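You operate a simulated robot arm through the tools that you are given. There is no shell and no other tool. Be economical: measure what you need, move in short steps, check, and stop when the job is done.

You are at the controls of a simulated robot arm. One attempt, no reset.

## Task
Fetch the long green block and set it on the deck of the green pallet. Take the tall purple cap and leave it on the deck beside the corner blocks. Take the green cap from the deck of the blue pallet and put it on the press end of the side bench. Put one of the blue block with holes from the press end of the side bench on the cover plate. Take the black cap on the top of the steel ledge and put it away on the third level from the bottom of the steel shelf. Fetch the small yellow cap and set it in the blue bucket. Put the green stopper on top of the three-hole block. Put the grey block in the black bucket. Put the yellow stopper on the top of the parts table away on the press end of the side bench. Fetch the green block from the air box end of the side bench and set it on the top of the long table. Put the tall green cap on the deck of the green pallet. Put the pane with a green edge on the air box end of the side bench away on the top of the long table. The order is free.

It is judged by the outcome, as a careful person would: the job done as asked, and still so three seconds after it is handed in. It fails if anything else is knocked over, pushed out of place, dropped, spilled or broken. A push-on lid holds only when it is set on centred and level and pressed home; a screw cap is set on level and turned clockwise until tight.

## Robot
A 7-joint arm with a vacuum gripper on a trunk, on a base that drives. Base frame: it is fixed to the floor where the robot stands at the start and does not move with it; the origin is under the middle of the robot, x ahead of it, y to its left, z up. Units: m, rad, N and s.
With the tool pointing down near the work surface it reaches from about 0.1 to 0.9 m from the robot's upright axis, wherever it stands. Its first joint turns from -2.897 to 2.897 rad. Places, roughly: black bucket (31x29x26 cm) [-1.2, 2.5, 1]; black cap (6x6x3 cm) [-6.5, 6.2, 0.9]; blue block with holes (8x4x4 cm) [1.6, -3.9, 0.9]; blue bucket (21x20x27 cm) [-5.7, 5.8, 1]; cover plate (25x21x2 cm) [1.8, -3.7, 0.9]; deck beside the corner blocks [1.5, -0.8, 0.6]; deck of the green pallet [0.9, -1.7, 0.4]; green block (8x5x4 cm) [2.1, -3.1, 0.9]; green cap (6x6x3 cm) [0.2, -1.4, 0.6]; green stopper (3x3x3 cm) [-7.7, 8, 0.9]; grey block (5x4x8 cm) [1.3, 5.6, 0.8]; long green block (9x4x4 cm) [0.9, 0, 0.5]; pane with a green edge (24x20x2 cm) [2.1, -3.3, 0.9]; press end of the side bench [1.6, -3.8, 0.9]; small yellow cap (5x5x3 cm) [-5.5, 5.6, 0.9]; tall green cap (5x5x4 cm) [2, -3.2, 0.9]; tall purple cap (5x5x4 cm) [0.3, -1.1, 0.6]; third level of the steel shelf [4.4, 6, 1]; three-hole block (8x5x4 cm) [-7.7, 8.3, 0.9]; top of the long table [4.1, -0.4, 0.8]; yellow stopper (3x3x3 cm) [1.5, 5.6, 0.8]. Payload 1.06 kg.
Tool frame: the origin (TCP) lies in the middle of the cups' lips, and z points out of the cups. The gripper has 1 cup of 0.024 m across, covering 0.024 by 0.024 m (tool x, y); the bellows give 0.008 m. With the vacuum on, a cup seals on a smooth face that it is pressed against (1 to 4 N); it does not hold porous or soft things. The pull reaches 23 N.
Orientation is that of the tool frame in the base frame, as a unit quaternion [x, y, z, w]. With the cups facing straight down, the tool's x points along the base's -x, its y along +y and its z along -z.

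## Interface
- The arm moves only by the tool play_rows. Its argument "deltas" is a list of rows, each a list of 7 numbers: the shift along the tool's x, y, z in mm, then the turn, a rotation vector about the tool's x, y, z in rad, then the vacuum: 1 switches it on, 0 off. In form: [[x, y, z, ax, ay, az, vacuum], ...]. A call has 1 to 20 rows; each row shifts and turns the commanded pose from where the row before left it, along the tool's axes as they then stand. A row lasts 0.2 s, in which the tool goes at most 0.05 m and 0.15 rad; a call with a longer step from one row to the next is refused whole, and so is a gripper value outside its range. A pose out of reach is approached as far as the arm can. The call stops where the force on the tool passes 40 N (or 10 N more than at its start, if that is more) or the arm is blocked; 0.2 s more then pass. The pull builds up within a second once a cup has sealed. Time passes only in rows, and 0.2 s behind the last, so rows that do not move give it time. The reply holds the time, the measured pose of the TCP, the force on the tool along the base axes and the pull of the vacuum, in the units named above and with some noise, with the torque about the TCP (base axes, N m) and any sound that the robot's microphone picked up.
- Cameras (640 x 400 px; columns grow to the right, rows downward): "scene" is now at [0.1394, 0.1456, 1.4648]; the picture's right is [-0.86, -0.52, 0.00], its down [-0.40, 0.66, -0.64] and it looks along [0.33, -0.55, -0.77] (base axes); focal length 286 px, centre (320, 200). "wrist" rides on the gripper at [0.078, 0.019, -0.096] in the tool frame; the picture's right is [-0.24, 0.97, 0.00], its down [-0.71, -0.17, -0.69] and it looks along [-0.67, -0.16, 0.73] (tool axes); focal length 243 px, centre (320, 200). There is no depth. A picture from a camera that has moved, and an enlarged one, comes with that camera's place and axes in the base frame and with its lens.
- snapshot(camera): a new picture of that camera. It takes no simulated time.
- roll_base(legs): drives the robot by 1 to 6 legs, each [ahead, left, turn to the left] in m, m and rad, along the robot's own axes; the way and the turn of a leg run together, so that a leg with both is an arc; at most 1.5 m and 3.142 rad a leg. The arm and the cameras ride along, it lands a little off, and it stops where it bumps. It gives what a move gives.
- head_to(pan, tilt): turns the head with the scene camera to pan (to the left, within 2.094 rad either way) and tilt (down, from -0.506 to 1.204), counted from straight ahead of the robot. It gives what a move gives.
- zoom(camera, box): a new picture of the part [left, top, right, bottom] of that camera's present view, enlarged. It takes no simulated time.
- job_done(): hands the job in; it is judged then, once.

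Work in short steps. Places have to be worked out from the pictures, the camera data and where the tool is seen: move nearer, look again, correct. Check each grasp and each placing, and mend what went wrong. You have 567 turns and 360 pictures in all, those below and enlarged ones among them. Switch the vacuum off and draw the arm clear of the work before you hand the job in, unless the task says otherwise; then end with one line.

The tools are called as name(argument=value, ...) on one line, values as JSON. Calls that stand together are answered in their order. play_rows: Moves the arm, as the interface text tells. Its arguments: {"type":"object","properties":{"deltas":{"type":"array","items":{"type":"array","items":{"type":"number"}}}},"required":["deltas"]} The other tools are called the same way: roll_base (legs) drives the base; head_to (pan, tilt) turns the head that bears the scene camera; snapshot (camera) takes a picture; zoom (camera, box) takes an enlarged picture of a part of a camera's view; job_done () hands the job in.

At the start:

```text
time: 0.0
eef_pos: [0.5383, -0.2396, 0.894]
tool_rot: [0.0, 1.0, 0.0, 0.0]
contact_force: [-0.3, -0.3, 0.1]
ft_torque: [0.03, -0.01, -0.02]
pull: 0.0
robot x, y, heading: [0.0011, -0.0027, 0.004]
head pan, tilt: [-1.028, 0.88]
```

scene: 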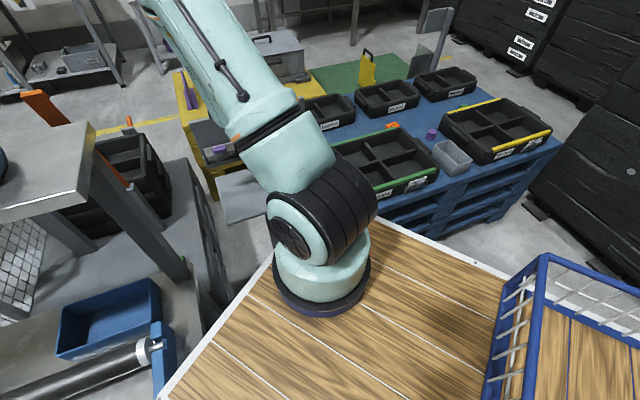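
wrist: 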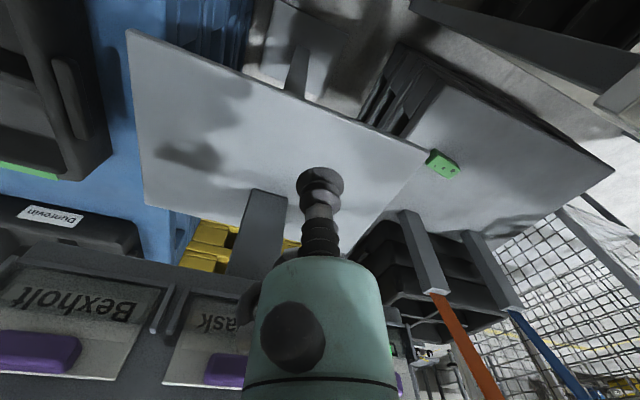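

I'll first turn the head ahead to see the long green block and the surroundings.

head_to(pan=0.0, tilt=0.75)

snapshot(camera="scene")

zoom(camera="wrist", box=[380, 110, 500, 210])

```text
time: 1.3
eef_pos: [0.5384, -0.2401, 0.8936]
tool_rot: [0.0, 1.0, 0.0, 0.0]
contact_force: [-0.6, -0.2, -0.1]
ft_torque: [0.01, 0.01, 0.0]
pull: 0.0
robot x, y, heading: [0.0031, 0.0031, 0.0]
head pan, tilt: [0.0, 0.75]
```

```text
357 pictures are left
camera scene: at [0.1827, 0.2112, 1.475], right [0.0, -1.0, 0.0], down [-0.68, 0.0, -0.73], along [0.73, 0.0, -0.68], focal length 286 px, centre (320, 200)
```

scene: 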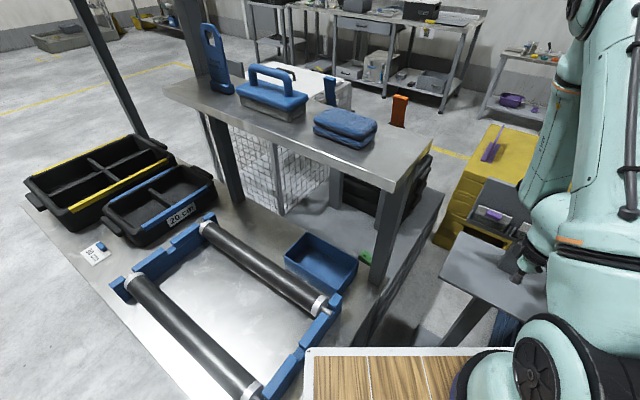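

```text
4.00 times, centred on (440, 160) of wrist
camera zoom: at [0.4599, -0.2212, 0.9891], right [0.24, 0.97, 0.0], down [0.71, -0.17, 0.69], along [0.67, -0.16, -0.73], focal length 970 px, centre (-160, 360)
```

zoom: 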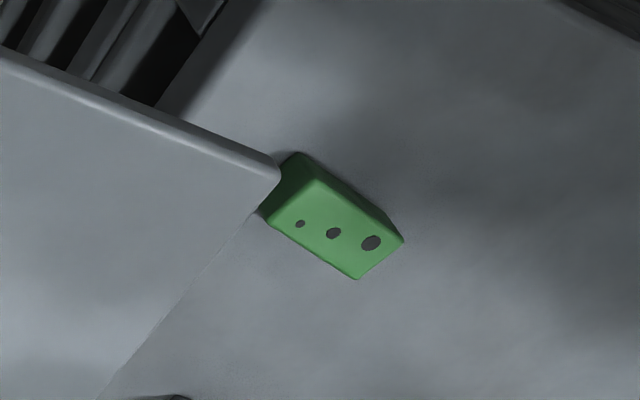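

I need to understand the clearance between the shelf, its post and the green block. Zooming the scene view there.

zoom(camera="scene", box=[280, 90, 560, 350])

snapshot(camera="wrist")

```text
1.54 times, centred on (420, 220) of scene
camera zoom: at [0.1827, 0.2112, 1.475], right [0.0, -1.0, 0.0], down [-0.68, 0.0, -0.73], along [0.73, 0.0, -0.68], focal length 439 px, centre (166, 169)
```

zoom: 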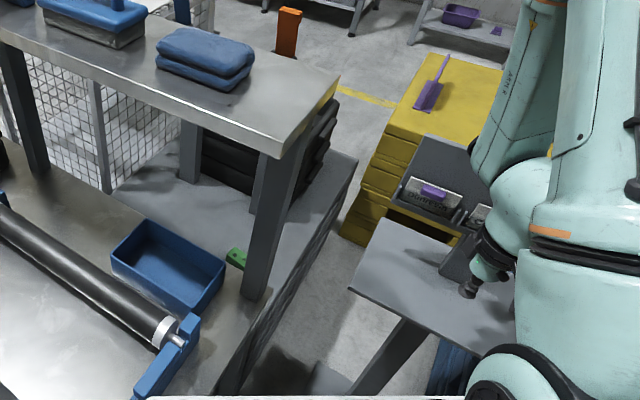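

```text
354 pictures are left
camera wrist: at [0.4599, -0.2212, 0.9891], right [0.24, 0.97, 0.0], down [0.71, -0.17, 0.69], along [0.67, -0.16, -0.73], focal length 243 px, centre (320, 200)
```

wrist: 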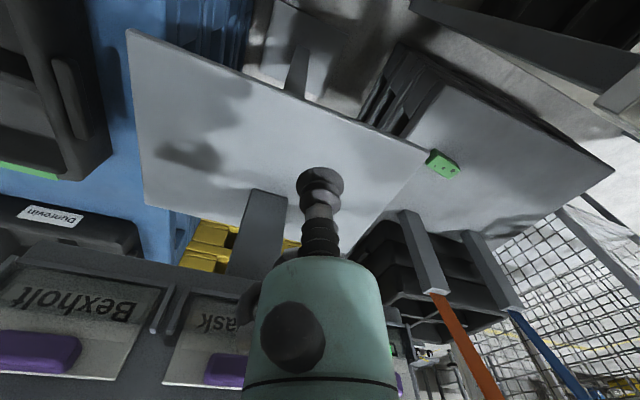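

The table and shelf are rotated relative to me, and the block sits behind the shelf. I'll look further right to find free floor and a good approach side.

head_to(pan=-0.5, tilt=0.35)

snapshot(camera="scene")

head_to(pan=-1.5, tilt=0.5)

snapshot(camera="scene")

head_to(pan=2.0, tilt=0.6)

snapshot(camera="scene")

head_to(pan=1.0, tilt=0.5)

snapshot(camera="scene")

```text
time: 2.2
eef_pos: [0.5379, -0.2402, 0.893]
tool_rot: [0.0, 1.0, 0.0, 0.0]
contact_force: [-0.6, 0.1, -0.2]
ft_torque: [0.01, 0.01, 0.01]
pull: 0.1
robot x, y, heading: [0.002, 0.002, 0.001]
head pan, tilt: [-0.499, 0.351]
```

```text
353 pictures are left
camera scene: at [0.1816, 0.1667, 1.5106], right [-0.48, -0.88, 0.0], down [-0.3, 0.16, -0.94], along [0.82, -0.45, -0.34], focal length 286 px, centre (320, 200)
```

scene: 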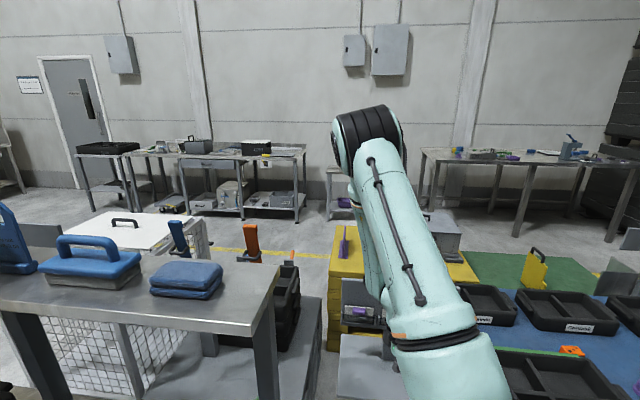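

```text
time: 3.5
eef_pos: [0.5384, -0.2404, 0.8936]
tool_rot: [0.0, 1.0, 0.0, 0.0]
contact_force: [0.0, 0.1, -0.4]
ft_torque: [0.01, -0.04, -0.02]
pull: 0.0
robot x, y, heading: [-0.0034, 0.0033, -0.002]
head pan, tilt: [-1.499, 0.499]
```

```text
352 pictures are left
camera scene: at [0.1064, 0.1205, 1.497], right [-1.0, -0.07, 0.0], down [-0.03, 0.48, -0.88], along [0.06, -0.88, -0.48], focal length 286 px, centre (320, 200)
```

scene: 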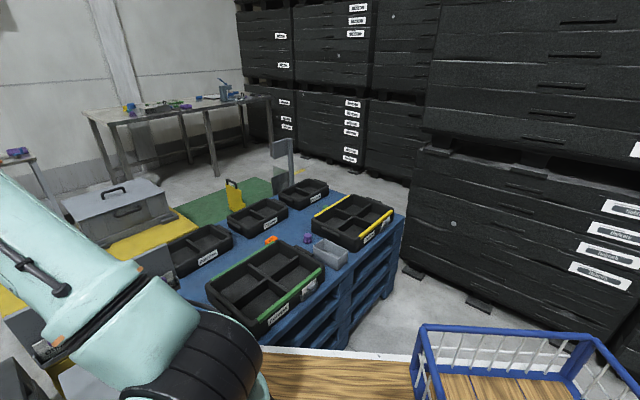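

```text
time: 6.4
eef_pos: [0.5384, -0.24, 0.8945]
tool_rot: [-0.001, 1.0, -0.001, 0.0]
contact_force: [0.1, 0.5, -1.1]
ft_torque: [0.02, -0.02, -0.01]
pull: 0.0
robot x, y, heading: [-0.0046, 0.0008, -0.001]
head pan, tilt: [2.0, 0.6]
```

```text
351 pictures are left
camera scene: at [0.063, 0.2916, 1.4879], right [0.91, 0.42, 0.0], down [0.23, -0.51, -0.83], along [-0.34, 0.75, -0.56], focal length 286 px, centre (320, 200)
```

scene: 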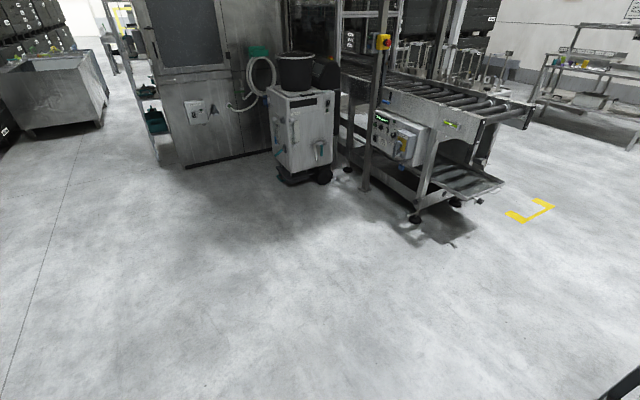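

```text
time: 7.7
eef_pos: [0.5396, -0.2405, 0.8934]
tool_rot: [0.0, 1.0, -0.001, 0.001]
contact_force: [0.5, -0.3, 0.7]
ft_torque: [-0.02, 0.03, 0.01]
pull: 0.1
robot x, y, heading: [-0.0003, 0.0013, 0.0]
head pan, tilt: [1.0, 0.499]
```

```text
350 pictures are left
camera scene: at [0.1489, 0.2879, 1.497], right [0.84, -0.54, 0.0], down [-0.26, -0.4, -0.88], along [0.47, 0.74, -0.48], focal length 286 px, centre (320, 200)
```

scene: 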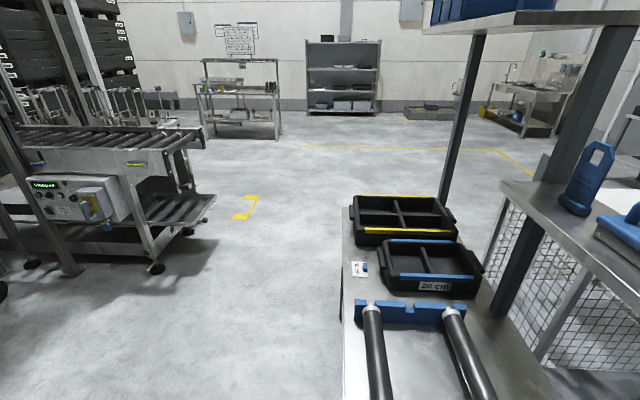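

Before driving, I want to know my own footprint. I'll turn the tool about its axis so the wrist camera looks back at the robot.

play_rows(deltas=[[0, 0, 0, 0, 0, 0.15, 0], [0, 0, 0, 0, 0, 0.15, 0], [0, 0, 0, 0, 0, 0.15, 0], [0, 0, 0, 0, 0, 0.15, 0], [0, 0, 0, 0, 0, 0.15, 0], [0, 0, 0, 0, 0, 0.15, 0], [0, 0, 0, 0, 0, 0.15, 0], [0, 0, 0, 0, 0, 0.15, 0], [0, 0, 0, 0, 0, 0.15, 0], [0, 0, 0, 0, 0, 0.15, 0], [0, 0, 0, 0, 0, 0.15, 0], [0, 0, 0, 0, 0, 0.15, 0], [0, 0, 0, 0, 0, 0.15, 0], [0, 0, 0, 0, 0, 0.15, 0], [0, 0, 0, 0, 0, 0.15, 0], [0, 0, 0, 0, 0, 0.15, 0]])

snapshot(camera="wrist")

head_to(pan=-0.7, tilt=1.2)

snapshot(camera="scene")

```text
time: 11.1
eef_pos: [0.5387, -0.24, 0.8936]
tool_rot: [0.932, 0.363, 0.0, 0.0]
contact_force: [0.3, 1.1, 0.1]
ft_torque: [-0.03, 0.0, -0.03]
pull: 0.0
robot x, y, heading: [-0.0037, -0.0006, -0.001]
head pan, tilt: [1.0, 0.499]
```

```text
349 pictures are left
camera wrist: at [0.6088, -0.2014, 0.989], right [0.48, -0.88, 0.0], down [-0.64, -0.35, 0.69], along [-0.6, -0.33, -0.73], focal length 243 px, centre (320, 200)
```

wrist: 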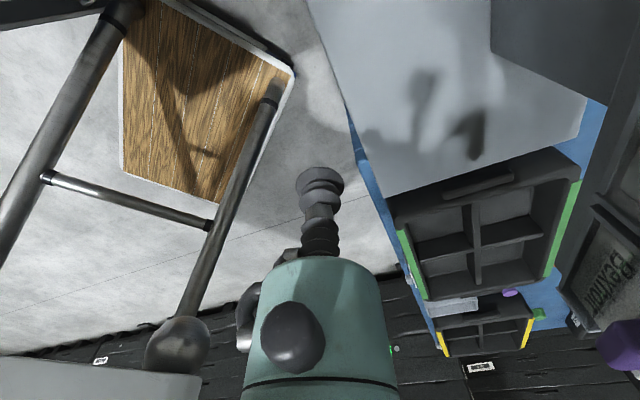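

```text
time: 12.8
eef_pos: [0.5379, -0.2413, 0.8941]
tool_rot: [0.932, 0.363, -0.001, 0.001]
contact_force: [0.1, 0.2, 0.3]
ft_torque: [0.03, -0.04, 0.0]
pull: 0.0
robot x, y, heading: [-0.0004, -0.0055, -0.001]
head pan, tilt: [-0.7, 1.201]
```

```text
348 pictures are left
camera scene: at [0.1426, 0.1752, 1.4433], right [-0.64, -0.77, 0.0], down [-0.71, 0.6, -0.36], along [0.28, -0.23, -0.93], focal length 286 px, centre (320, 200)
```

scene: 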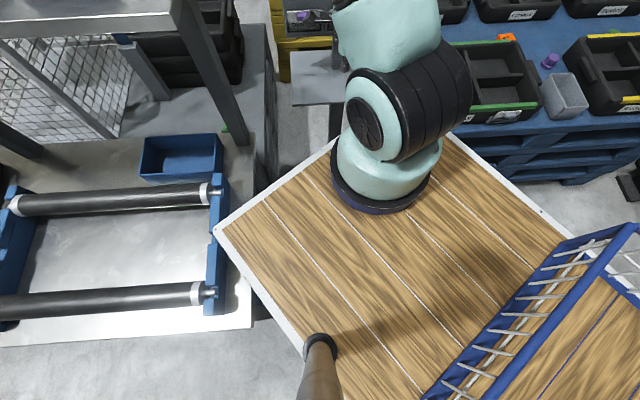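

The robot is a two-level cart (about x −0.4…0.37, y ±0.24) nearly touching the roller table, and the shelf edge is near the arm's path to the block. I'll strafe right 0.15 m for clearance and turn the tool back.

roll_base(legs=[[0, -0.15, 0]])

play_rows(deltas=[[0, 0, 0, 0, 0, -0.15, 0], [0, 0, 0, 0, 0, -0.15, 0], [0, 0, 0, 0, 0, -0.15, 0], [0, 0, 0, 0, 0, -0.15, 0], [0, 0, 0, 0, 0, -0.15, 0], [0, 0, 0, 0, 0, -0.15, 0], [0, 0, 0, 0, 0, -0.15, 0], [0, 0, 0, 0, 0, -0.15, 0], [0, 0, 0, 0, 0, -0.15, 0], [0, 0, 0, 0, 0, -0.15, 0], [0, 0, 0, 0, 0, -0.15, 0], [0, 0, 0, 0, 0, -0.15, 0], [0, 0, 0, 0, 0, -0.15, 0], [0, 0, 0, 0, 0, -0.15, 0], [0, 0, 0, 0, 0, -0.15, 0], [0, 0, 0, 0, 0, -0.15, 0]])

head_to(pan=-0.5, tilt=0.9)

snapshot(camera="scene")

snapshot(camera="wrist")

```text
time: 14.2
eef_pos: [0.5353, -0.3725, 0.8921]
tool_rot: [0.927, 0.374, -0.003, -0.008]
contact_force: [-6.1, 2.7, 1.8]
ft_torque: [-0.21, -0.66, 0.42]
pull: 0.2
robot x, y, heading: [-0.0012, -0.1395, 0.007]
head pan, tilt: [-0.7, 1.201]
stopped in leg 1: the force on the tool passed its limit at 77 N (the readings are from after the stop); the commanded pose is now the measured one
```

```text
time: 16.0
eef_pos: [0.5285, -0.3772, 0.8917]
tool_rot: [0.576, 0.818, 0.0, -0.01]
contact_force: [-22.8, -7.6, 2.9]
ft_torque: [0.4, -1.46, -0.95]
pull: 0.2
robot x, y, heading: [-0.0026, -0.1365, 0.002]
head pan, tilt: [-0.7, 1.201]
stopped in row 8: the force on the tool passed its limit at 43 N (the readings are from after the stop); the commanded pose is now the measured one
```

```text
time: 16.8
eef_pos: [0.5297, -0.3764, 0.8916]
tool_rot: [0.574, 0.819, 0.001, -0.01]
contact_force: [-31.4, -10.7, 4.0]
ft_torque: [0.51, -2.06, -1.27]
pull: 0.0
robot x, y, heading: [-0.0036, -0.1447, 0.002]
head pan, tilt: [-0.499, 0.901]
```

```text
347 pictures are left
camera scene: at [0.1636, 0.0338, 1.4633], right [-0.48, -0.88, 0.0], down [-0.69, 0.37, -0.62], along [0.55, -0.3, -0.78], focal length 286 px, centre (320, 200)
```

scene: 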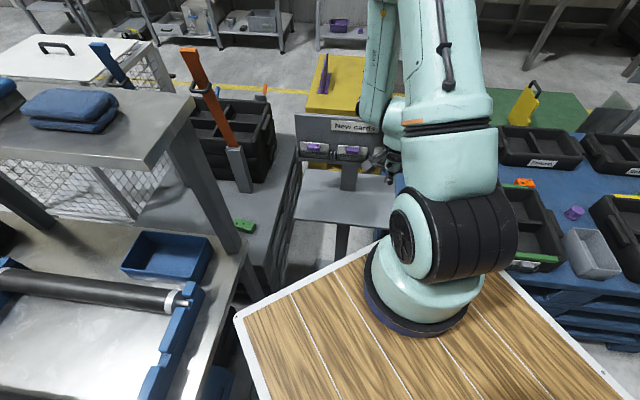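

```text
346 pictures are left
camera wrist: at [0.5222, -0.2968, 0.9887], right [0.99, 0.11, -0.01], down [0.09, -0.73, 0.67], along [0.06, -0.67, -0.74], focal length 243 px, centre (320, 200)
```

wrist: 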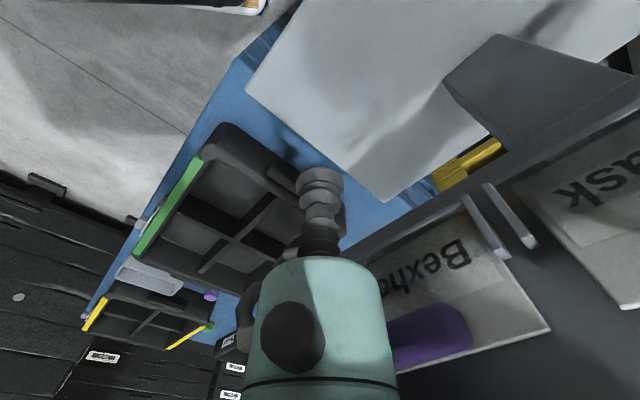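

The tool bumped the card board standing beside it; I must raise the arm before driving. Backing off gently in −x and then up.

play_rows(deltas=[[10, -12, 0, 0, 0, 0, 0], [10, -13, 0, 0, 0, 0, 0], [10, -12, 0, 0, 0, 0, 0]])

zoom(camera="scene", box=[220, 60, 460, 280])

```text
time: 17.6
eef_pos: [0.4868, -0.36, 0.8922]
tool_rot: [0.573, 0.82, 0.001, -0.01]
contact_force: [-0.7, 0.1, 0.5]
ft_torque: [0.0, 0.01, -0.01]
pull: 0.1
robot x, y, heading: [0.0026, -0.1405, 0.007]
head pan, tilt: [-0.499, 0.901]
```

```text
1.82 times, centred on (340, 170) of scene
camera zoom: at [0.1654, 0.0344, 1.4631], right [-0.48, -0.88, 0.0], down [-0.69, 0.37, -0.62], along [0.55, -0.3, -0.78], focal length 519 px, centre (284, 254)
```

zoom: 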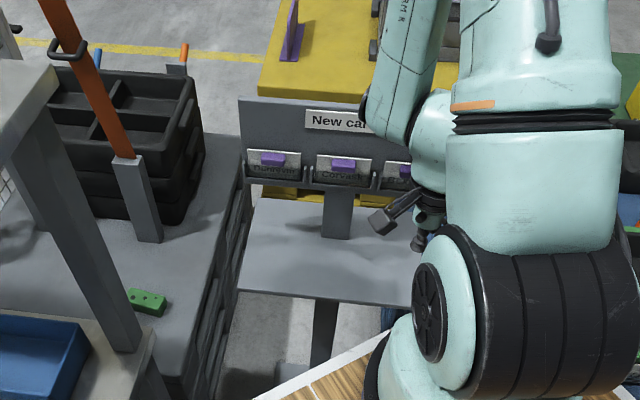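

Contact is released and the station looks undisturbed. Now raising the tool well up and turning it back to the default heading.

play_rows(deltas=[[0, 0, -40, 0, 0, 0, 0], [0, 0, -50, 0, 0, 0, 0], [0, 0, -50, 0, 0, -0.15, 0], [0, 0, -50, 0, 0, -0.15, 0], [0, 0, -30, 0, 0, -0.15, 0], [0, 0, 0, 0, 0, -0.15, 0], [0, 0, 0, 0, 0, -0.15, 0], [0, 0, 0, 0, 0, -0.15, 0], [0, 0, 0, 0, 0, -0.15, 0], [0, 0, 0, 0, 0, -0.15, 0], [0, 0, 0, 0.013, -0.015, 0, 0]])

```text
time: 20.0
eef_pos: [0.4887, -0.362, 1.1124]
tool_rot: [0.011, 1.0, -0.001, -0.001]
contact_force: [-1.0, 0.4, 0.8]
ft_torque: [0.02, 0.01, -0.02]
pull: 0.0
robot x, y, heading: [0.0036, -0.1408, 0.001]
head pan, tilt: [-0.499, 0.901]
```

Going up to 1.2 m, then over in y and out toward the block, clear of both shelf edge and card panel.

play_rows(deltas=[[0, 0, -45, 0, 0, 0, 0], [0, 10, -45, 0, 0, -0.022, 0], [0, 45, 0, 0, 0, 0, 0], [0, 45, 0, 0, 0, 0, 0], [0, 45, 0, 0, 0, 0, 0], [0, 45, 0, 0, 0, 0, 0], [0, 45, 0, 0, 0, 0, 0], [-40, 20, 0, 0, 0, 0, 0], [-45, 10, 0, 0, 0, 0, 0], [-45, 0, 0, 0, 0, 0, 0], [-45, 0, 0, 0, 0, 0, 0], [-45, 0, 0, 0, 0, 0, 0]])

snapshot(camera="wrist")

snapshot(camera="scene")

```text
time: 22.6
eef_pos: [0.7104, -0.0984, 1.2026]
tool_rot: [0.0, 1.0, 0.0, 0.001]
contact_force: [-0.2, 0.0, -0.3]
ft_torque: [-0.01, -0.02, 0.03]
pull: 0.1
robot x, y, heading: [-0.0039, -0.1419, 0.002]
head pan, tilt: [-0.499, 0.901]
```

```text
344 pictures are left
camera wrist: at [0.6309, -0.079, 1.2987], right [0.23, 0.97, 0.0], down [0.71, -0.17, 0.69], along [0.67, -0.16, -0.73], focal length 243 px, centre (320, 200)
```

wrist: 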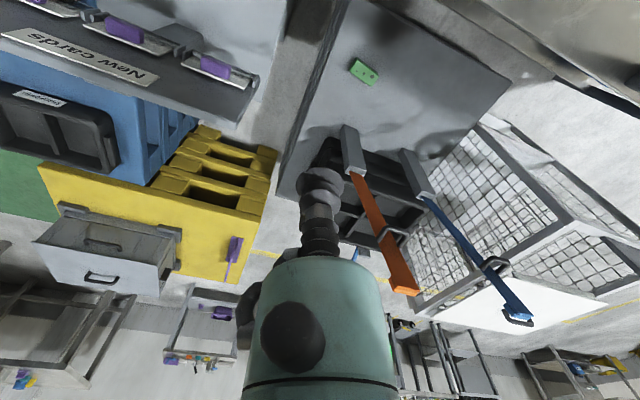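

```text
343 pictures are left
camera scene: at [0.1644, 0.0343, 1.4632], right [-0.48, -0.88, 0.0], down [-0.69, 0.37, -0.62], along [0.55, -0.3, -0.78], focal length 286 px, centre (320, 200)
```

scene: 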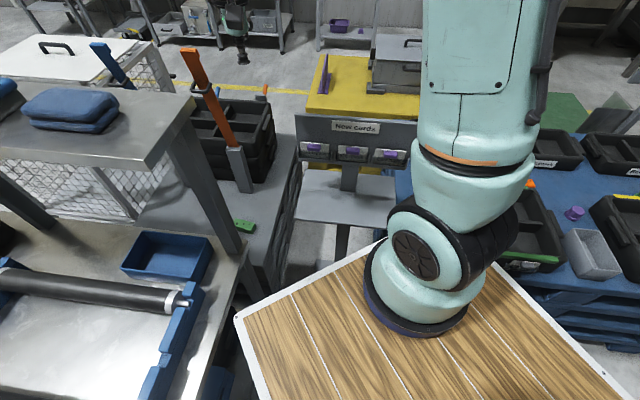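

Very good view: the block is clear at about (0.89, 0.0, 0.46). Moving above it and partway down.

play_rows(deltas=[[-45, 0, 0, 0, 0, 0, 0], [-45, 25, 0, 0, 0, 0, 0], [-45, 35, 0, 0, 0, 0, 0], [-15, 35, 15, 0, 0, 0, 0], [0, 0, 50, 0, 0, 0, 0], [0, 0, 50, 0, 0, 0, 0], [0, 0, 50, 0, 0, 0, 0], [0, 0, 50, 0, 0, 0, 0], [0, 0, 50, 0, 0, 0, 0], [0, 0, 50, 0, 0, 0, 0], [0, 0, 50, 0, 0, 0, 0], [0, 0, 50, 0, 0, 0, 0], [0, 0, 50, 0, 0, 0, 0]])

snapshot(camera="wrist")

```text
refused: row 2 steps farther than a row can; nothing moved
```

```text
342 pictures are left
camera wrist: at [0.6309, -0.079, 1.2987], right [0.23, 0.97, 0.0], down [0.71, -0.17, 0.69], along [0.67, -0.16, -0.73], focal length 243 px, centre (320, 200)
```

wrist: 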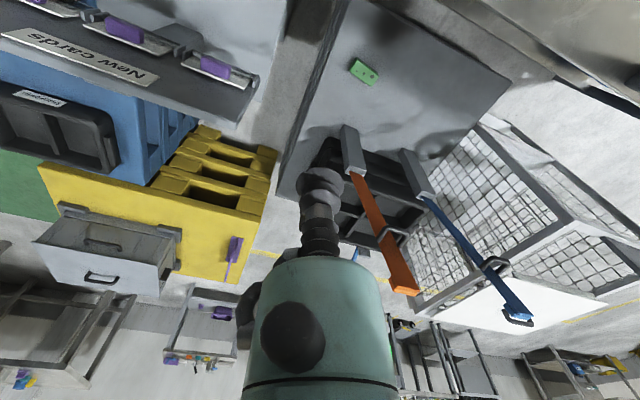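

One step was too long; resending with shorter steps.

play_rows(deltas=[[-45, 0, 0, 0, 0, 0, 0], [-40, 25, 0, 0, 0, 0, 0], [-35, 30, 0, 0, 0, 0, 0], [-20, 30, 15, 0, 0, 0, 0], [0, 10, 40, 0, 0, 0, 0], [0, 0, 50, 0, 0, 0, 0], [0, 0, 50, 0, 0, 0, 0], [0, 0, 50, 0, 0, 0, 0], [0, 0, 50, 0, 0, 0, 0], [0, 0, 50, 0, 0, 0, 0], [0, 0, 50, 0, 0, 0, 0], [0, 0, 50, 0, 0, 0, 0], [0, 0, 50, 0, 0, 0, 0]])

snapshot(camera="wrist")

```text
time: 25.4
eef_pos: [0.8523, -0.0021, 0.746]
tool_rot: [0.0, 1.0, -0.001, 0.0]
contact_force: [-0.5, -0.2, -0.3]
ft_torque: [-0.06, 0.05, -0.03]
pull: 0.0
robot x, y, heading: [0.0022, -0.1431, 0.002]
head pan, tilt: [-0.499, 0.901]
```

```text
341 pictures are left
camera wrist: at [0.7739, 0.0167, 0.8431], right [0.23, 0.97, 0.0], down [0.71, -0.17, 0.69], along [0.67, -0.16, -0.73], focal length 243 px, centre (320, 200)
```

wrist: 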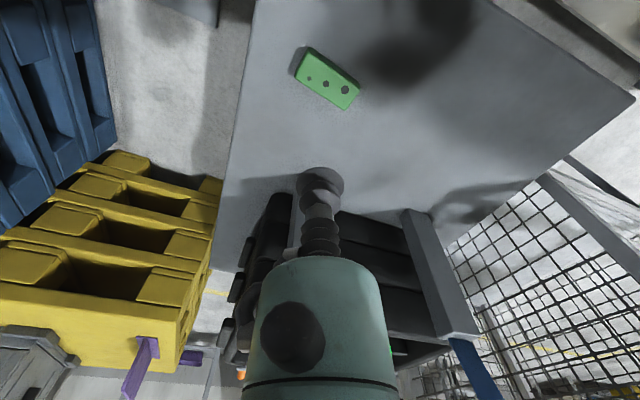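

zoom(camera="wrist", box=[280, 35, 376, 120])

```text
4.71 times, centred on (328, 78) of wrist
camera zoom: at [0.7739, 0.0167, 0.8431], right [0.23, 0.97, 0.0], down [0.71, -0.17, 0.69], along [0.67, -0.16, -0.73], focal length 1142 px, centre (282, 776)
```

zoom: 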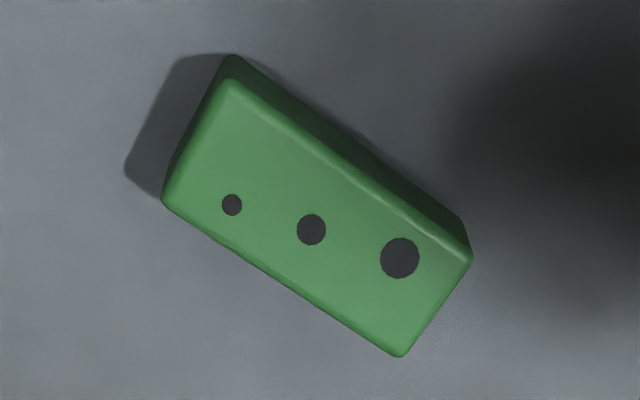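

I located the top (z≈0.46) and hole-free spot near (0.878, −0.009). Going down to ~7 cm above to refine.

play_rows(deltas=[[-26, -7, 30, 0, 0, 0, 0], [0, 0, 50, 0, 0, 0, 0], [0, 0, 50, 0, 0, 0, 0], [0, 0, 50, 0, 0, 0, 0], [0, 0, 36, 0, 0, 0, 0], [0, 0, 0, 0, 0, 0, 0]])

zoom(camera="wrist", box=[220, 70, 420, 200])

```text
time: 26.8
eef_pos: [0.8752, -0.009, 0.531]
tool_rot: [0.0, 1.0, -0.001, -0.002]
contact_force: [-0.3, -0.7, -0.9]
ft_torque: [0.03, 0.01, -0.05]
pull: 0.0
robot x, y, heading: [0.0007, -0.143, 0.003]
head pan, tilt: [-0.499, 0.901]
```

```text
3.08 times, centred on (320, 135) of wrist
camera zoom: at [0.7971, 0.01, 0.6269], right [0.24, 0.97, 0.0], down [0.71, -0.17, 0.68], along [0.66, -0.16, -0.73], focal length 746 px, centre (320, 400)
```

zoom: 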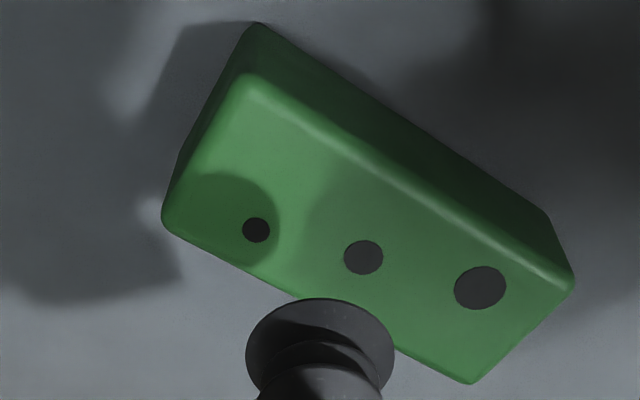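

Alignment looks close. Lowering to 1.5–2 cm above and re-checking.

play_rows(deltas=[[0, 0, 32, 0, 0, 0, 0], [0, 0, 0, 0, 0, 0, 0]])

zoom(camera="wrist", box=[220, 100, 420, 230])

```text
time: 27.4
eef_pos: [0.8694, -0.0193, 0.4994]
tool_rot: [0.003, 1.0, -0.009, -0.01]
contact_force: [-0.1, -0.4, 0.6]
ft_torque: [0.02, -0.02, 0.03]
pull: 0.0
out of reach, approached as far as the arm can: row 1
robot x, y, heading: [-0.0003, -0.1417, 0.003]
head pan, tilt: [-0.499, 0.901]
```

```text
3.08 times, centred on (320, 165) of wrist
camera zoom: at [0.7926, 0.0034, 0.5962], right [0.24, 0.97, -0.02], down [0.72, -0.16, 0.67], along [0.65, -0.18, -0.74], focal length 746 px, centre (320, 308)
```

zoom: 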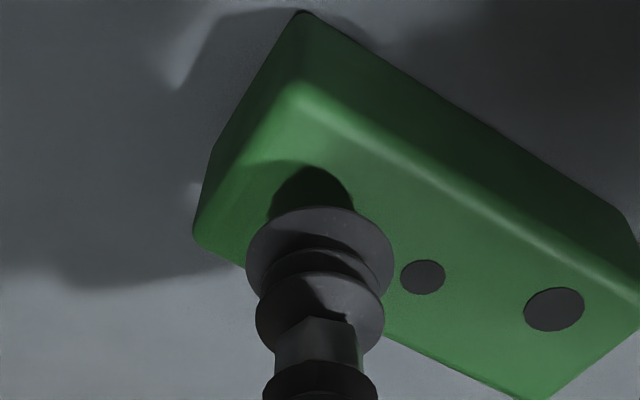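

The spot is just out of reach. I'll raise the tool, drive ahead 4 cm (clear of the card plate and roller table), and retry.

play_rows(deltas=[[0, 0, -40, 0, 0, 0, 0], [0, 0, -50, 0, 0, 0, 0]])

roll_base(legs=[[0.045, 0, 0]])

```text
time: 28.0
eef_pos: [0.8768, -0.0111, 0.5908]
tool_rot: [0.001, 1.0, -0.001, -0.001]
contact_force: [-0.8, 0.3, -0.2]
ft_torque: [-0.03, 0.02, 0.01]
pull: 0.0
robot x, y, heading: [0.0024, -0.1417, 0.002]
head pan, tilt: [-0.499, 0.901]
```

```text
time: 29.1
eef_pos: [0.9083, -0.0152, 0.5904]
tool_rot: [0.005, 1.0, -0.001, 0.0]
contact_force: [0.6, 0.6, 0.1]
ft_torque: [0.0, -0.02, -0.01]
pull: 0.1
robot x, y, heading: [0.0358, -0.1338, -0.011]
head pan, tilt: [-0.499, 0.901]
stopped in leg 1: the robot was blocked; the commanded pose is now the measured one
```

Blocked after 3.6 cm (light touch), but that should be enough reach. Re-aligning over the spot and checking.

play_rows(deltas=[[31, 5, 20, 0, 0, 0, 0], [0, 0, 40, 0, 0, 0, 0], [0, 0, 0, 0, 0, 0, 0]])

zoom(camera="wrist", box=[220, 70, 420, 200])

snapshot(camera="scene")

```text
time: 29.9
eef_pos: [0.8819, -0.0119, 0.5289]
tool_rot: [0.004, 1.0, -0.001, 0.0]
contact_force: [-0.2, -0.2, 0.2]
ft_torque: [0.0, 0.01, 0.01]
pull: 0.1
robot x, y, heading: [0.0333, -0.1375, -0.005]
head pan, tilt: [-0.499, 0.901]
```

```text
3.08 times, centred on (320, 135) of wrist
camera zoom: at [0.8029, 0.0094, 0.6263], right [0.24, 0.97, 0.0], down [0.71, -0.18, 0.68], along [0.66, -0.17, -0.73], focal length 746 px, centre (320, 400)
```

zoom: 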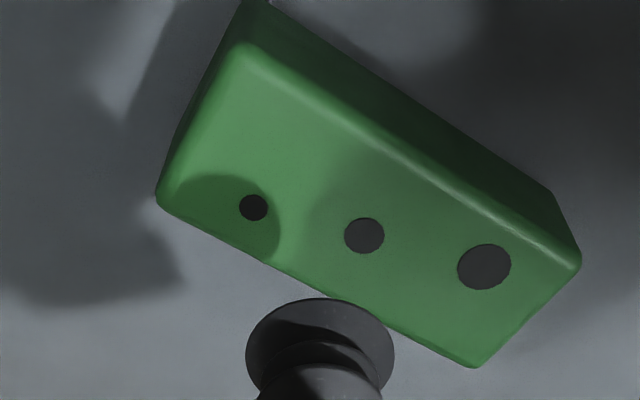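

```text
336 pictures are left
camera scene: at [0.1996, 0.0368, 1.4631], right [-0.48, -0.87, 0.0], down [-0.69, 0.38, -0.62], along [0.54, -0.3, -0.78], focal length 286 px, centre (320, 200)
```

scene: 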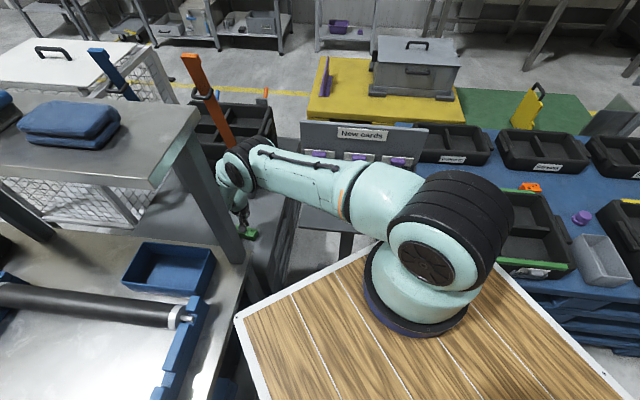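

Need about −7 mm in x, +2 mm in y. Correct and lower to ~2 cm above.

play_rows(deltas=[[7, 2, 0, 0, 0, 0, 0], [0, 0, 32, 0, 0, 0, 0], [0, 0, 0, 0, 0, 0, 0]])

zoom(camera="wrist", box=[220, 100, 420, 230])

```text
time: 30.7
eef_pos: [0.8738, -0.0069, 0.499]
tool_rot: [0.005, 1.0, -0.001, 0.0]
contact_force: [0.0, 0.2, -0.7]
ft_torque: [-0.01, -0.02, 0.0]
pull: 0.2
robot x, y, heading: [0.031, -0.1383, -0.007]
head pan, tilt: [-0.499, 0.901]
```

```text
3.08 times, centred on (320, 165) of wrist
camera zoom: at [0.7955, 0.0136, 0.5951], right [0.24, 0.97, 0.0], down [0.71, -0.18, 0.68], along [0.66, -0.17, -0.73], focal length 746 px, centre (320, 308)
```

zoom: 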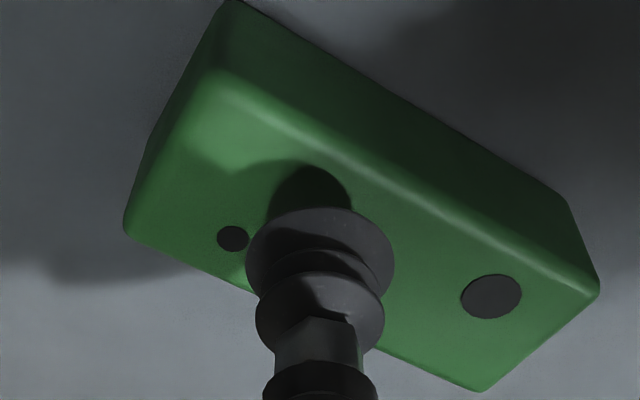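

Refined: top at z≈0.482; nudge (−2, −2) mm, vacuum on and press down gently.

play_rows(deltas=[[2, -2, 8, 0, 0, 0, 1], [0, 0, 6, 0, 0, 0, 1], [0, 0, 4, 0, 0, 0, 1], [0, 0, 2, 0, 0, 0, 1], [0, 0, 0, 0, 0, 0, 1], [0, 0, 0, 0, 0, 0, 1]])

```text
time: 32.1
eef_pos: [0.8722, -0.0086, 0.4799]
tool_rot: [0.005, 1.0, 0.0, 0.001]
contact_force: [4.7, 1.6, 14.1]
ft_torque: [0.0, 0.0, -0.01]
pull: 22.5
robot x, y, heading: [0.0336, -0.1361, -0.007]
head pan, tilt: [-0.499, 0.901]
```

Sealed with a full 22.5 N pull. Lifting straight up, slowly at first.

play_rows(deltas=[[0, 0, -10, 0, 0, 0, 1], [0, 0, -20, 0, 0, 0, 1], [0, 0, -40, 0, 0, 0, 1], [0, 0, -45, 0, 0, 0, 1], [0, 0, -45, 0, 0, 0, 1], [0, 0, -45, 0, 0, 0, 1], [0, 0, -45, 0, 0, 0, 1], [0, 0, -45, 0, 0, 0, 1]])

snapshot(camera="wrist")

```text
time: 33.9
eef_pos: [0.87, -0.0098, 0.7747]
tool_rot: [0.005, 1.0, 0.0, 0.0]
contact_force: [0.4, 0.5, -1.4]
ft_torque: [0.02, 0.03, 0.01]
pull: 22.7
robot x, y, heading: [0.0292, -0.1365, -0.007]
head pan, tilt: [-0.499, 0.901]
```

```text
334 pictures are left
camera wrist: at [0.7926, 0.01, 0.8704], right [0.24, 0.97, 0.0], down [0.71, -0.18, 0.68], along [0.66, -0.17, -0.73], focal length 243 px, centre (320, 200)
```

wrist: 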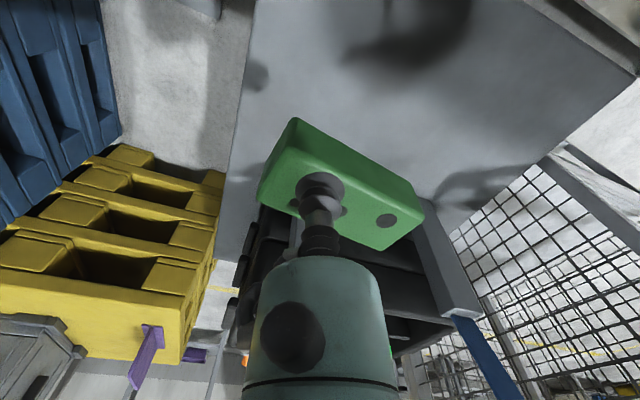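

Grasp is good. Raising to ~1.25 m, then retracting toward the robot.

play_rows(deltas=[[0, 0, -48, 0, 0, 0, 1], [0, 0, -48, 0, 0, 0, 1], [0, 0, -48, 0, 0, 0, 1], [0, 0, -48, 0, 0, 0, 1], [0, 0, -48, 0, 0, 0, 1], [0, 0, -48, 0, 0, 0, 1], [0, -10, -48, 0, 0, 0, 1], [0, -20, -44, 0, 0, 0, 1], [0, -30, -40, 0, 0, 0, 1], [0, -30, -40, 0, 0, 0, 1], [45, -10, 0, 0, 0, 0, 1], [45, -10, 0, 0, 0, 0, 1], [45, -10, 0, 0, 0, 0, 1], [45, -10, 0, 0, 0, 0, 1], [45, -10, 0, 0, 0, 0, 1], [45, 0, 0, 0, 0, 0, 1], [45, 0, 0, 0, 0, 0, 1], [45, 0, 0, 0, 0, 0, 1]])

head_to(pan=2.09, tilt=0.9)

snapshot(camera="scene")

head_to(pan=-2.09, tilt=0.7)

snapshot(camera="scene")

```text
time: 37.7
eef_pos: [0.5072, -0.1442, 1.2313]
tool_rot: [0.005, 1.0, -0.001, -0.001]
contact_force: [0.6, -0.7, -1.7]
ft_torque: [0.0, 0.06, -0.02]
pull: 23.2
robot x, y, heading: [0.0333, -0.1385, -0.008]
head pan, tilt: [-0.499, 0.901]
```

```text
time: 40.0
eef_pos: [0.5075, -0.1444, 1.2323]
tool_rot: [0.005, 1.0, -0.001, 0.0]
contact_force: [0.3, -0.3, -0.8]
ft_torque: [0.02, 0.03, -0.01]
pull: 23.2
robot x, y, heading: [0.0333, -0.1365, -0.009]
head pan, tilt: [2.089, 0.901]
```

```text
333 pictures are left
camera scene: at [0.0966, 0.1392, 1.4631], right [0.87, 0.49, 0.0], down [0.38, -0.68, -0.62], along [-0.3, 0.54, -0.78], focal length 286 px, centre (320, 200)
```

scene: 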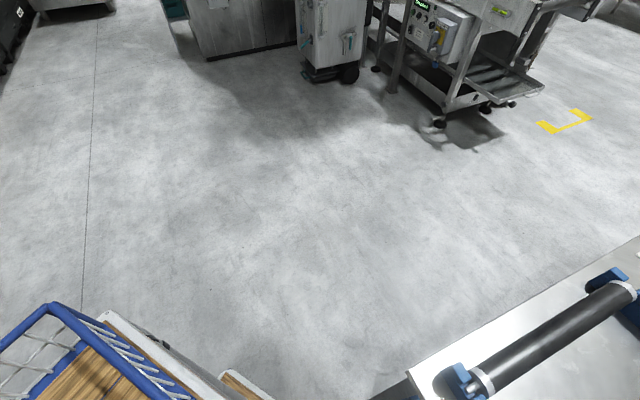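

```text
time: 43.4
eef_pos: [0.5089, -0.1443, 1.2319]
tool_rot: [0.004, 1.0, -0.001, 0.0]
contact_force: [0.4, -0.6, -0.5]
ft_torque: [0.02, 0.03, -0.01]
pull: 23.2
robot x, y, heading: [0.0306, -0.1404, -0.004]
head pan, tilt: [-2.089, 0.7]
```

```text
332 pictures are left
camera scene: at [0.0909, -0.0001, 1.4793], right [-0.87, 0.5, 0.0], down [0.32, 0.56, -0.76], along [-0.38, -0.66, -0.64], focal length 286 px, centre (320, 200)
```

scene: 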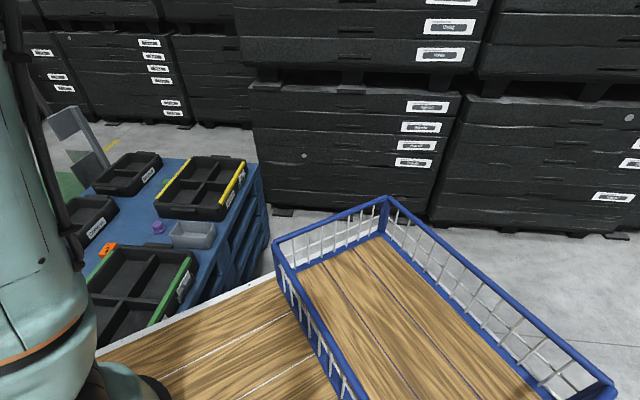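

Behind-left is open. I'll back out and drive around the far (left) end of the roller table to the aisle beyond.

roll_base(legs=[[-0.35, 0, 0], [0, 1.34, 0], [0.8, 0.6, 0], [1.3, 0, 0]])

head_to(pan=-0.6, tilt=0.5)

snapshot(camera="scene")

head_to(pan=-1.5, tilt=0.5)

snapshot(camera="scene")

```text
time: 63.0
eef_pos: [2.2824, 1.7436, 1.2312]
tool_rot: [0.011, 1.0, -0.002, 0.001]
contact_force: [1.2, 0.2, -2.1]
ft_torque: [-0.01, 0.04, 0.0]
pull: 22.8
robot x, y, heading: [1.804, 1.7577, -0.015]
head pan, tilt: [-2.089, 0.7]
```

```text
time: 64.6
eef_pos: [2.2817, 1.7443, 1.2317]
tool_rot: [0.012, 1.0, -0.001, 0.0]
contact_force: [0.5, 0.4, -1.5]
ft_torque: [-0.02, 0.04, 0.01]
pull: 23.7
robot x, y, heading: [1.8048, 1.7602, -0.022]
head pan, tilt: [-0.6, 0.499]
```

```text
331 pictures are left
camera scene: at [1.9844, 1.9147, 1.497], right [-0.58, -0.81, 0.0], down [-0.39, 0.28, -0.88], along [0.71, -0.51, -0.48], focal length 286 px, centre (320, 200)
```

scene: 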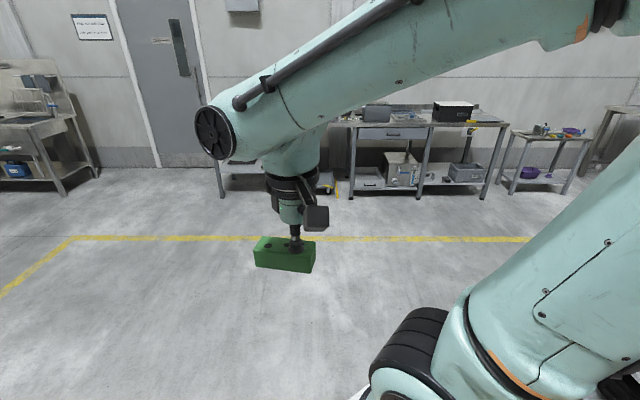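

```text
time: 65.8
eef_pos: [2.2824, 1.7444, 1.23]
tool_rot: [0.011, 1.0, -0.001, -0.001]
contact_force: [1.0, 0.3, -2.0]
ft_torque: [0.01, 0.03, -0.01]
pull: 22.8
robot x, y, heading: [1.8057, 1.7585, -0.026]
head pan, tilt: [-1.499, 0.499]
```

```text
330 pictures are left
camera scene: at [1.9151, 1.8769, 1.497], right [-1.0, -0.05, 0.0], down [-0.02, 0.48, -0.88], along [0.04, -0.88, -0.48], focal length 286 px, centre (320, 200)
```

scene: 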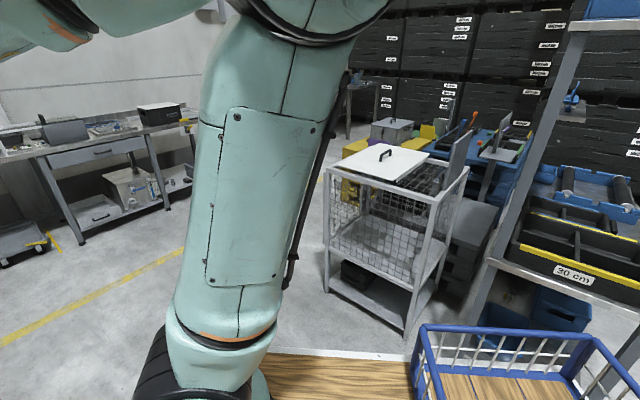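

Going to the aisle at x≈2.6 and turning to face −y.

roll_base(legs=[[0.8, 0, 0], [0, 0, -1.55], [1.5, 0, 0]])

head_to(pan=0.0, tilt=0.4)

snapshot(camera="scene")

head_to(pan=-0.9, tilt=0.5)

snapshot(camera="scene")

```text
time: 80.8
eef_pos: [2.6076, -0.2321, 1.2311]
tool_rot: [0.706, 0.708, -0.001, 0.0]
contact_force: [-0.2, -1.1, -1.2]
ft_torque: [0.01, 0.0, 0.0]
pull: 23.3
robot x, y, heading: [2.6083, 0.2434, -1.564]
head pan, tilt: [-1.499, 0.499]
```

```text
time: 82.4
eef_pos: [2.6071, -0.2322, 1.231]
tool_rot: [0.705, 0.709, -0.001, -0.001]
contact_force: [-0.1, -0.2, -2.3]
ft_torque: [0.03, 0.03, 0.02]
pull: 23.3
robot x, y, heading: [2.6074, 0.2417, -1.568]
head pan, tilt: [0.0, 0.4]
```

```text
329 pictures are left
camera scene: at [2.8197, 0.0527, 1.5061], right [-1.0, -0.01, 0.0], down [0.0, 0.39, -0.92], along [0.0, -0.92, -0.39], focal length 286 px, centre (320, 200)
```

scene: 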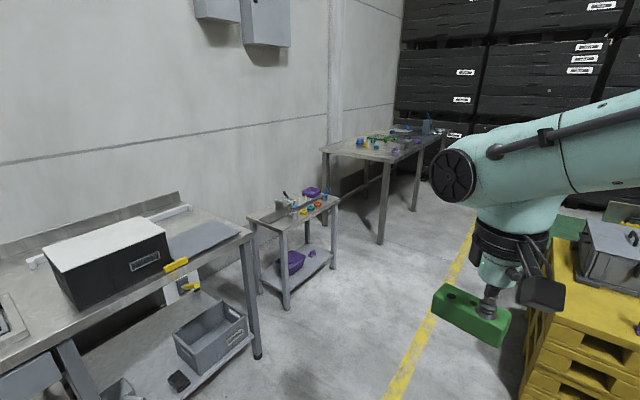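

```text
time: 83.6
eef_pos: [2.6073, -0.2329, 1.231]
tool_rot: [0.706, 0.708, 0.0, 0.0]
contact_force: [-0.2, 0.0, -1.2]
ft_torque: [0.03, 0.02, 0.01]
pull: 23.3
robot x, y, heading: [2.6075, 0.2387, -1.568]
head pan, tilt: [-0.901, 0.499]
```

```text
328 pictures are left
camera scene: at [2.7482, 0.0884, 1.497], right [-0.63, 0.78, 0.0], down [0.37, 0.3, -0.88], along [-0.68, -0.55, -0.48], focal length 286 px, centre (320, 200)
```

scene: 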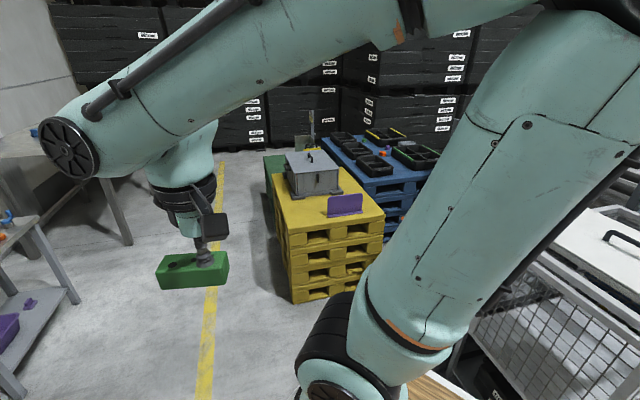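

The pallets and side bench run diagonally with an aisle between. Driving further down and turning to align with the aisle.

roll_base(legs=[[1.2, 0, 0], [0, 0, -0.62]])

head_to(pan=0.35, tilt=0.5)

snapshot(camera="scene")

head_to(pan=-0.7, tilt=0.6)

snapshot(camera="scene")

```text
time: 91.3
eef_pos: [2.3483, -1.3444, 1.2318]
tool_rot: [0.885, 0.465, -0.001, -0.002]
contact_force: [0.7, 0.2, -1.1]
ft_torque: [0.05, 0.01, 0.02]
pull: 22.6
robot x, y, heading: [2.6218, -0.9557, -2.167]
head pan, tilt: [-0.901, 0.499]
```

```text
time: 92.7
eef_pos: [2.347, -1.3447, 1.2318]
tool_rot: [0.885, 0.466, 0.001, -0.001]
contact_force: [0.0, 0.1, -0.6]
ft_torque: [0.04, 0.0, -0.02]
pull: 23.0
robot x, y, heading: [2.6171, -0.9494, -2.169]
head pan, tilt: [0.351, 0.499]
```

```text
327 pictures are left
camera scene: at [2.7143, -1.242, 1.497], right [-0.97, 0.25, 0.0], down [0.12, 0.46, -0.88], along [-0.22, -0.85, -0.48], focal length 286 px, centre (320, 200)
```

scene: 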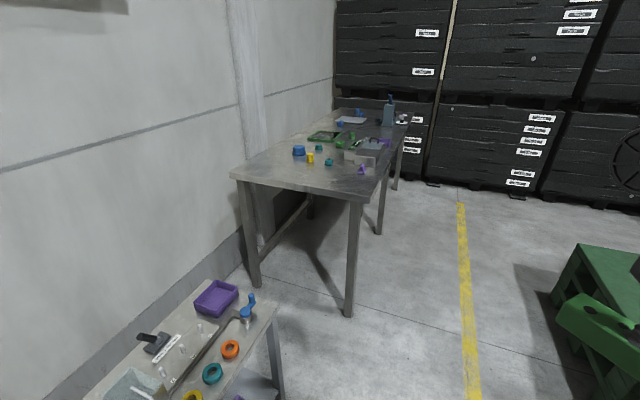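

```text
time: 94.0
eef_pos: [2.3485, -1.3442, 1.2303]
tool_rot: [0.885, 0.465, -0.001, -0.001]
contact_force: [0.2, -0.3, -2.1]
ft_torque: [-0.02, -0.01, -0.01]
pull: 23.2
robot x, y, heading: [2.62, -0.9537, -2.166]
head pan, tilt: [-0.7, 0.6]
```

```text
326 pictures are left
camera scene: at [2.6516, -1.1776, 1.4879], right [-0.27, 0.96, 0.0], down [0.54, 0.15, -0.83], along [-0.79, -0.22, -0.56], focal length 286 px, centre (320, 200)
```

scene: 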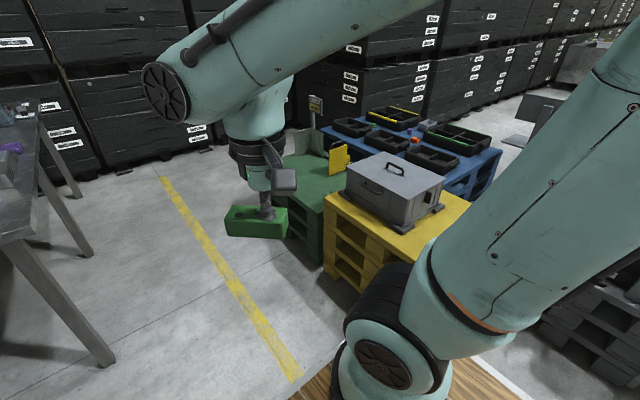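

Green pallet's free near deck is around (0.97, −1.74). Driving along the aisle to (1.46, −2.3) and turning to face it.

roll_base(legs=[[0.9, -0.1, 0], [0.866, -0.11, 0], [0, 0, -1.83]])

head_to(pan=-0.3, tilt=0.85)

snapshot(camera="scene")

snapshot(camera="wrist")

```text
time: 107.3
eef_pos: [1.1534, -1.9036, 1.2308]
tool_rot: [0.909, -0.417, 0.0, -0.001]
contact_force: [-1.2, -0.1, -0.7]
ft_torque: [-0.01, -0.03, -0.05]
pull: 23.2
robot x, y, heading: [1.4614, -2.2668, 2.283]
head pan, tilt: [-0.7, 0.6]
```

```text
time: 108.2
eef_pos: [1.1535, -1.9034, 1.2308]
tool_rot: [0.908, -0.419, 0.001, 0.0]
contact_force: [-0.2, -0.7, -1.3]
ft_torque: [0.0, -0.05, -0.02]
pull: 23.0
robot x, y, heading: [1.4606, -2.2678, 2.279]
head pan, tilt: [-0.3, 0.85]
```

```text
325 pictures are left
camera scene: at [1.205, -2.2548, 1.4671], right [0.92, 0.4, 0.0], down [0.3, -0.69, -0.66], along [-0.26, 0.61, -0.75], focal length 286 px, centre (320, 200)
```

scene: 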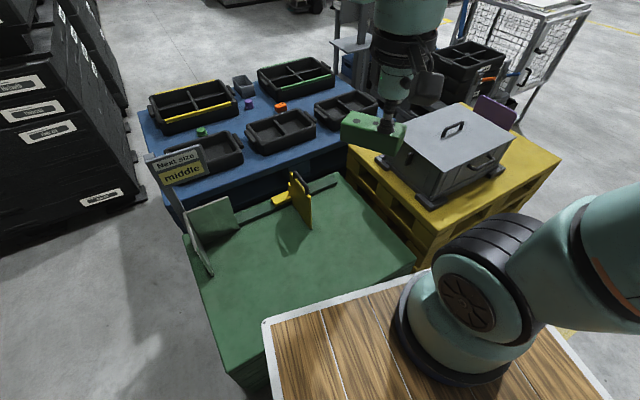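

```text
324 pictures are left
camera wrist: at [1.1898, -1.9749, 1.3271], right [-0.89, -0.45, 0.0], down [-0.33, 0.65, 0.68], along [-0.31, 0.61, -0.73], focal length 243 px, centre (320, 200)
```

wrist: 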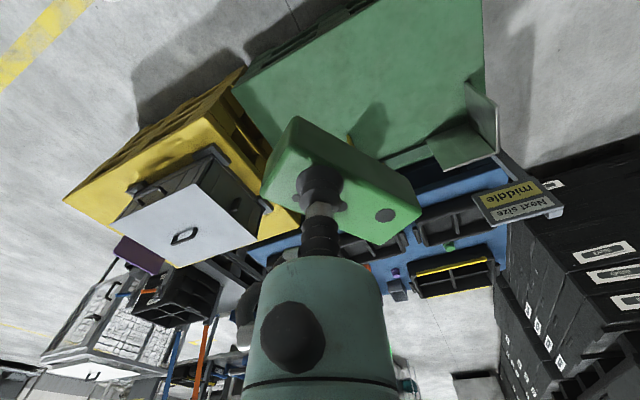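

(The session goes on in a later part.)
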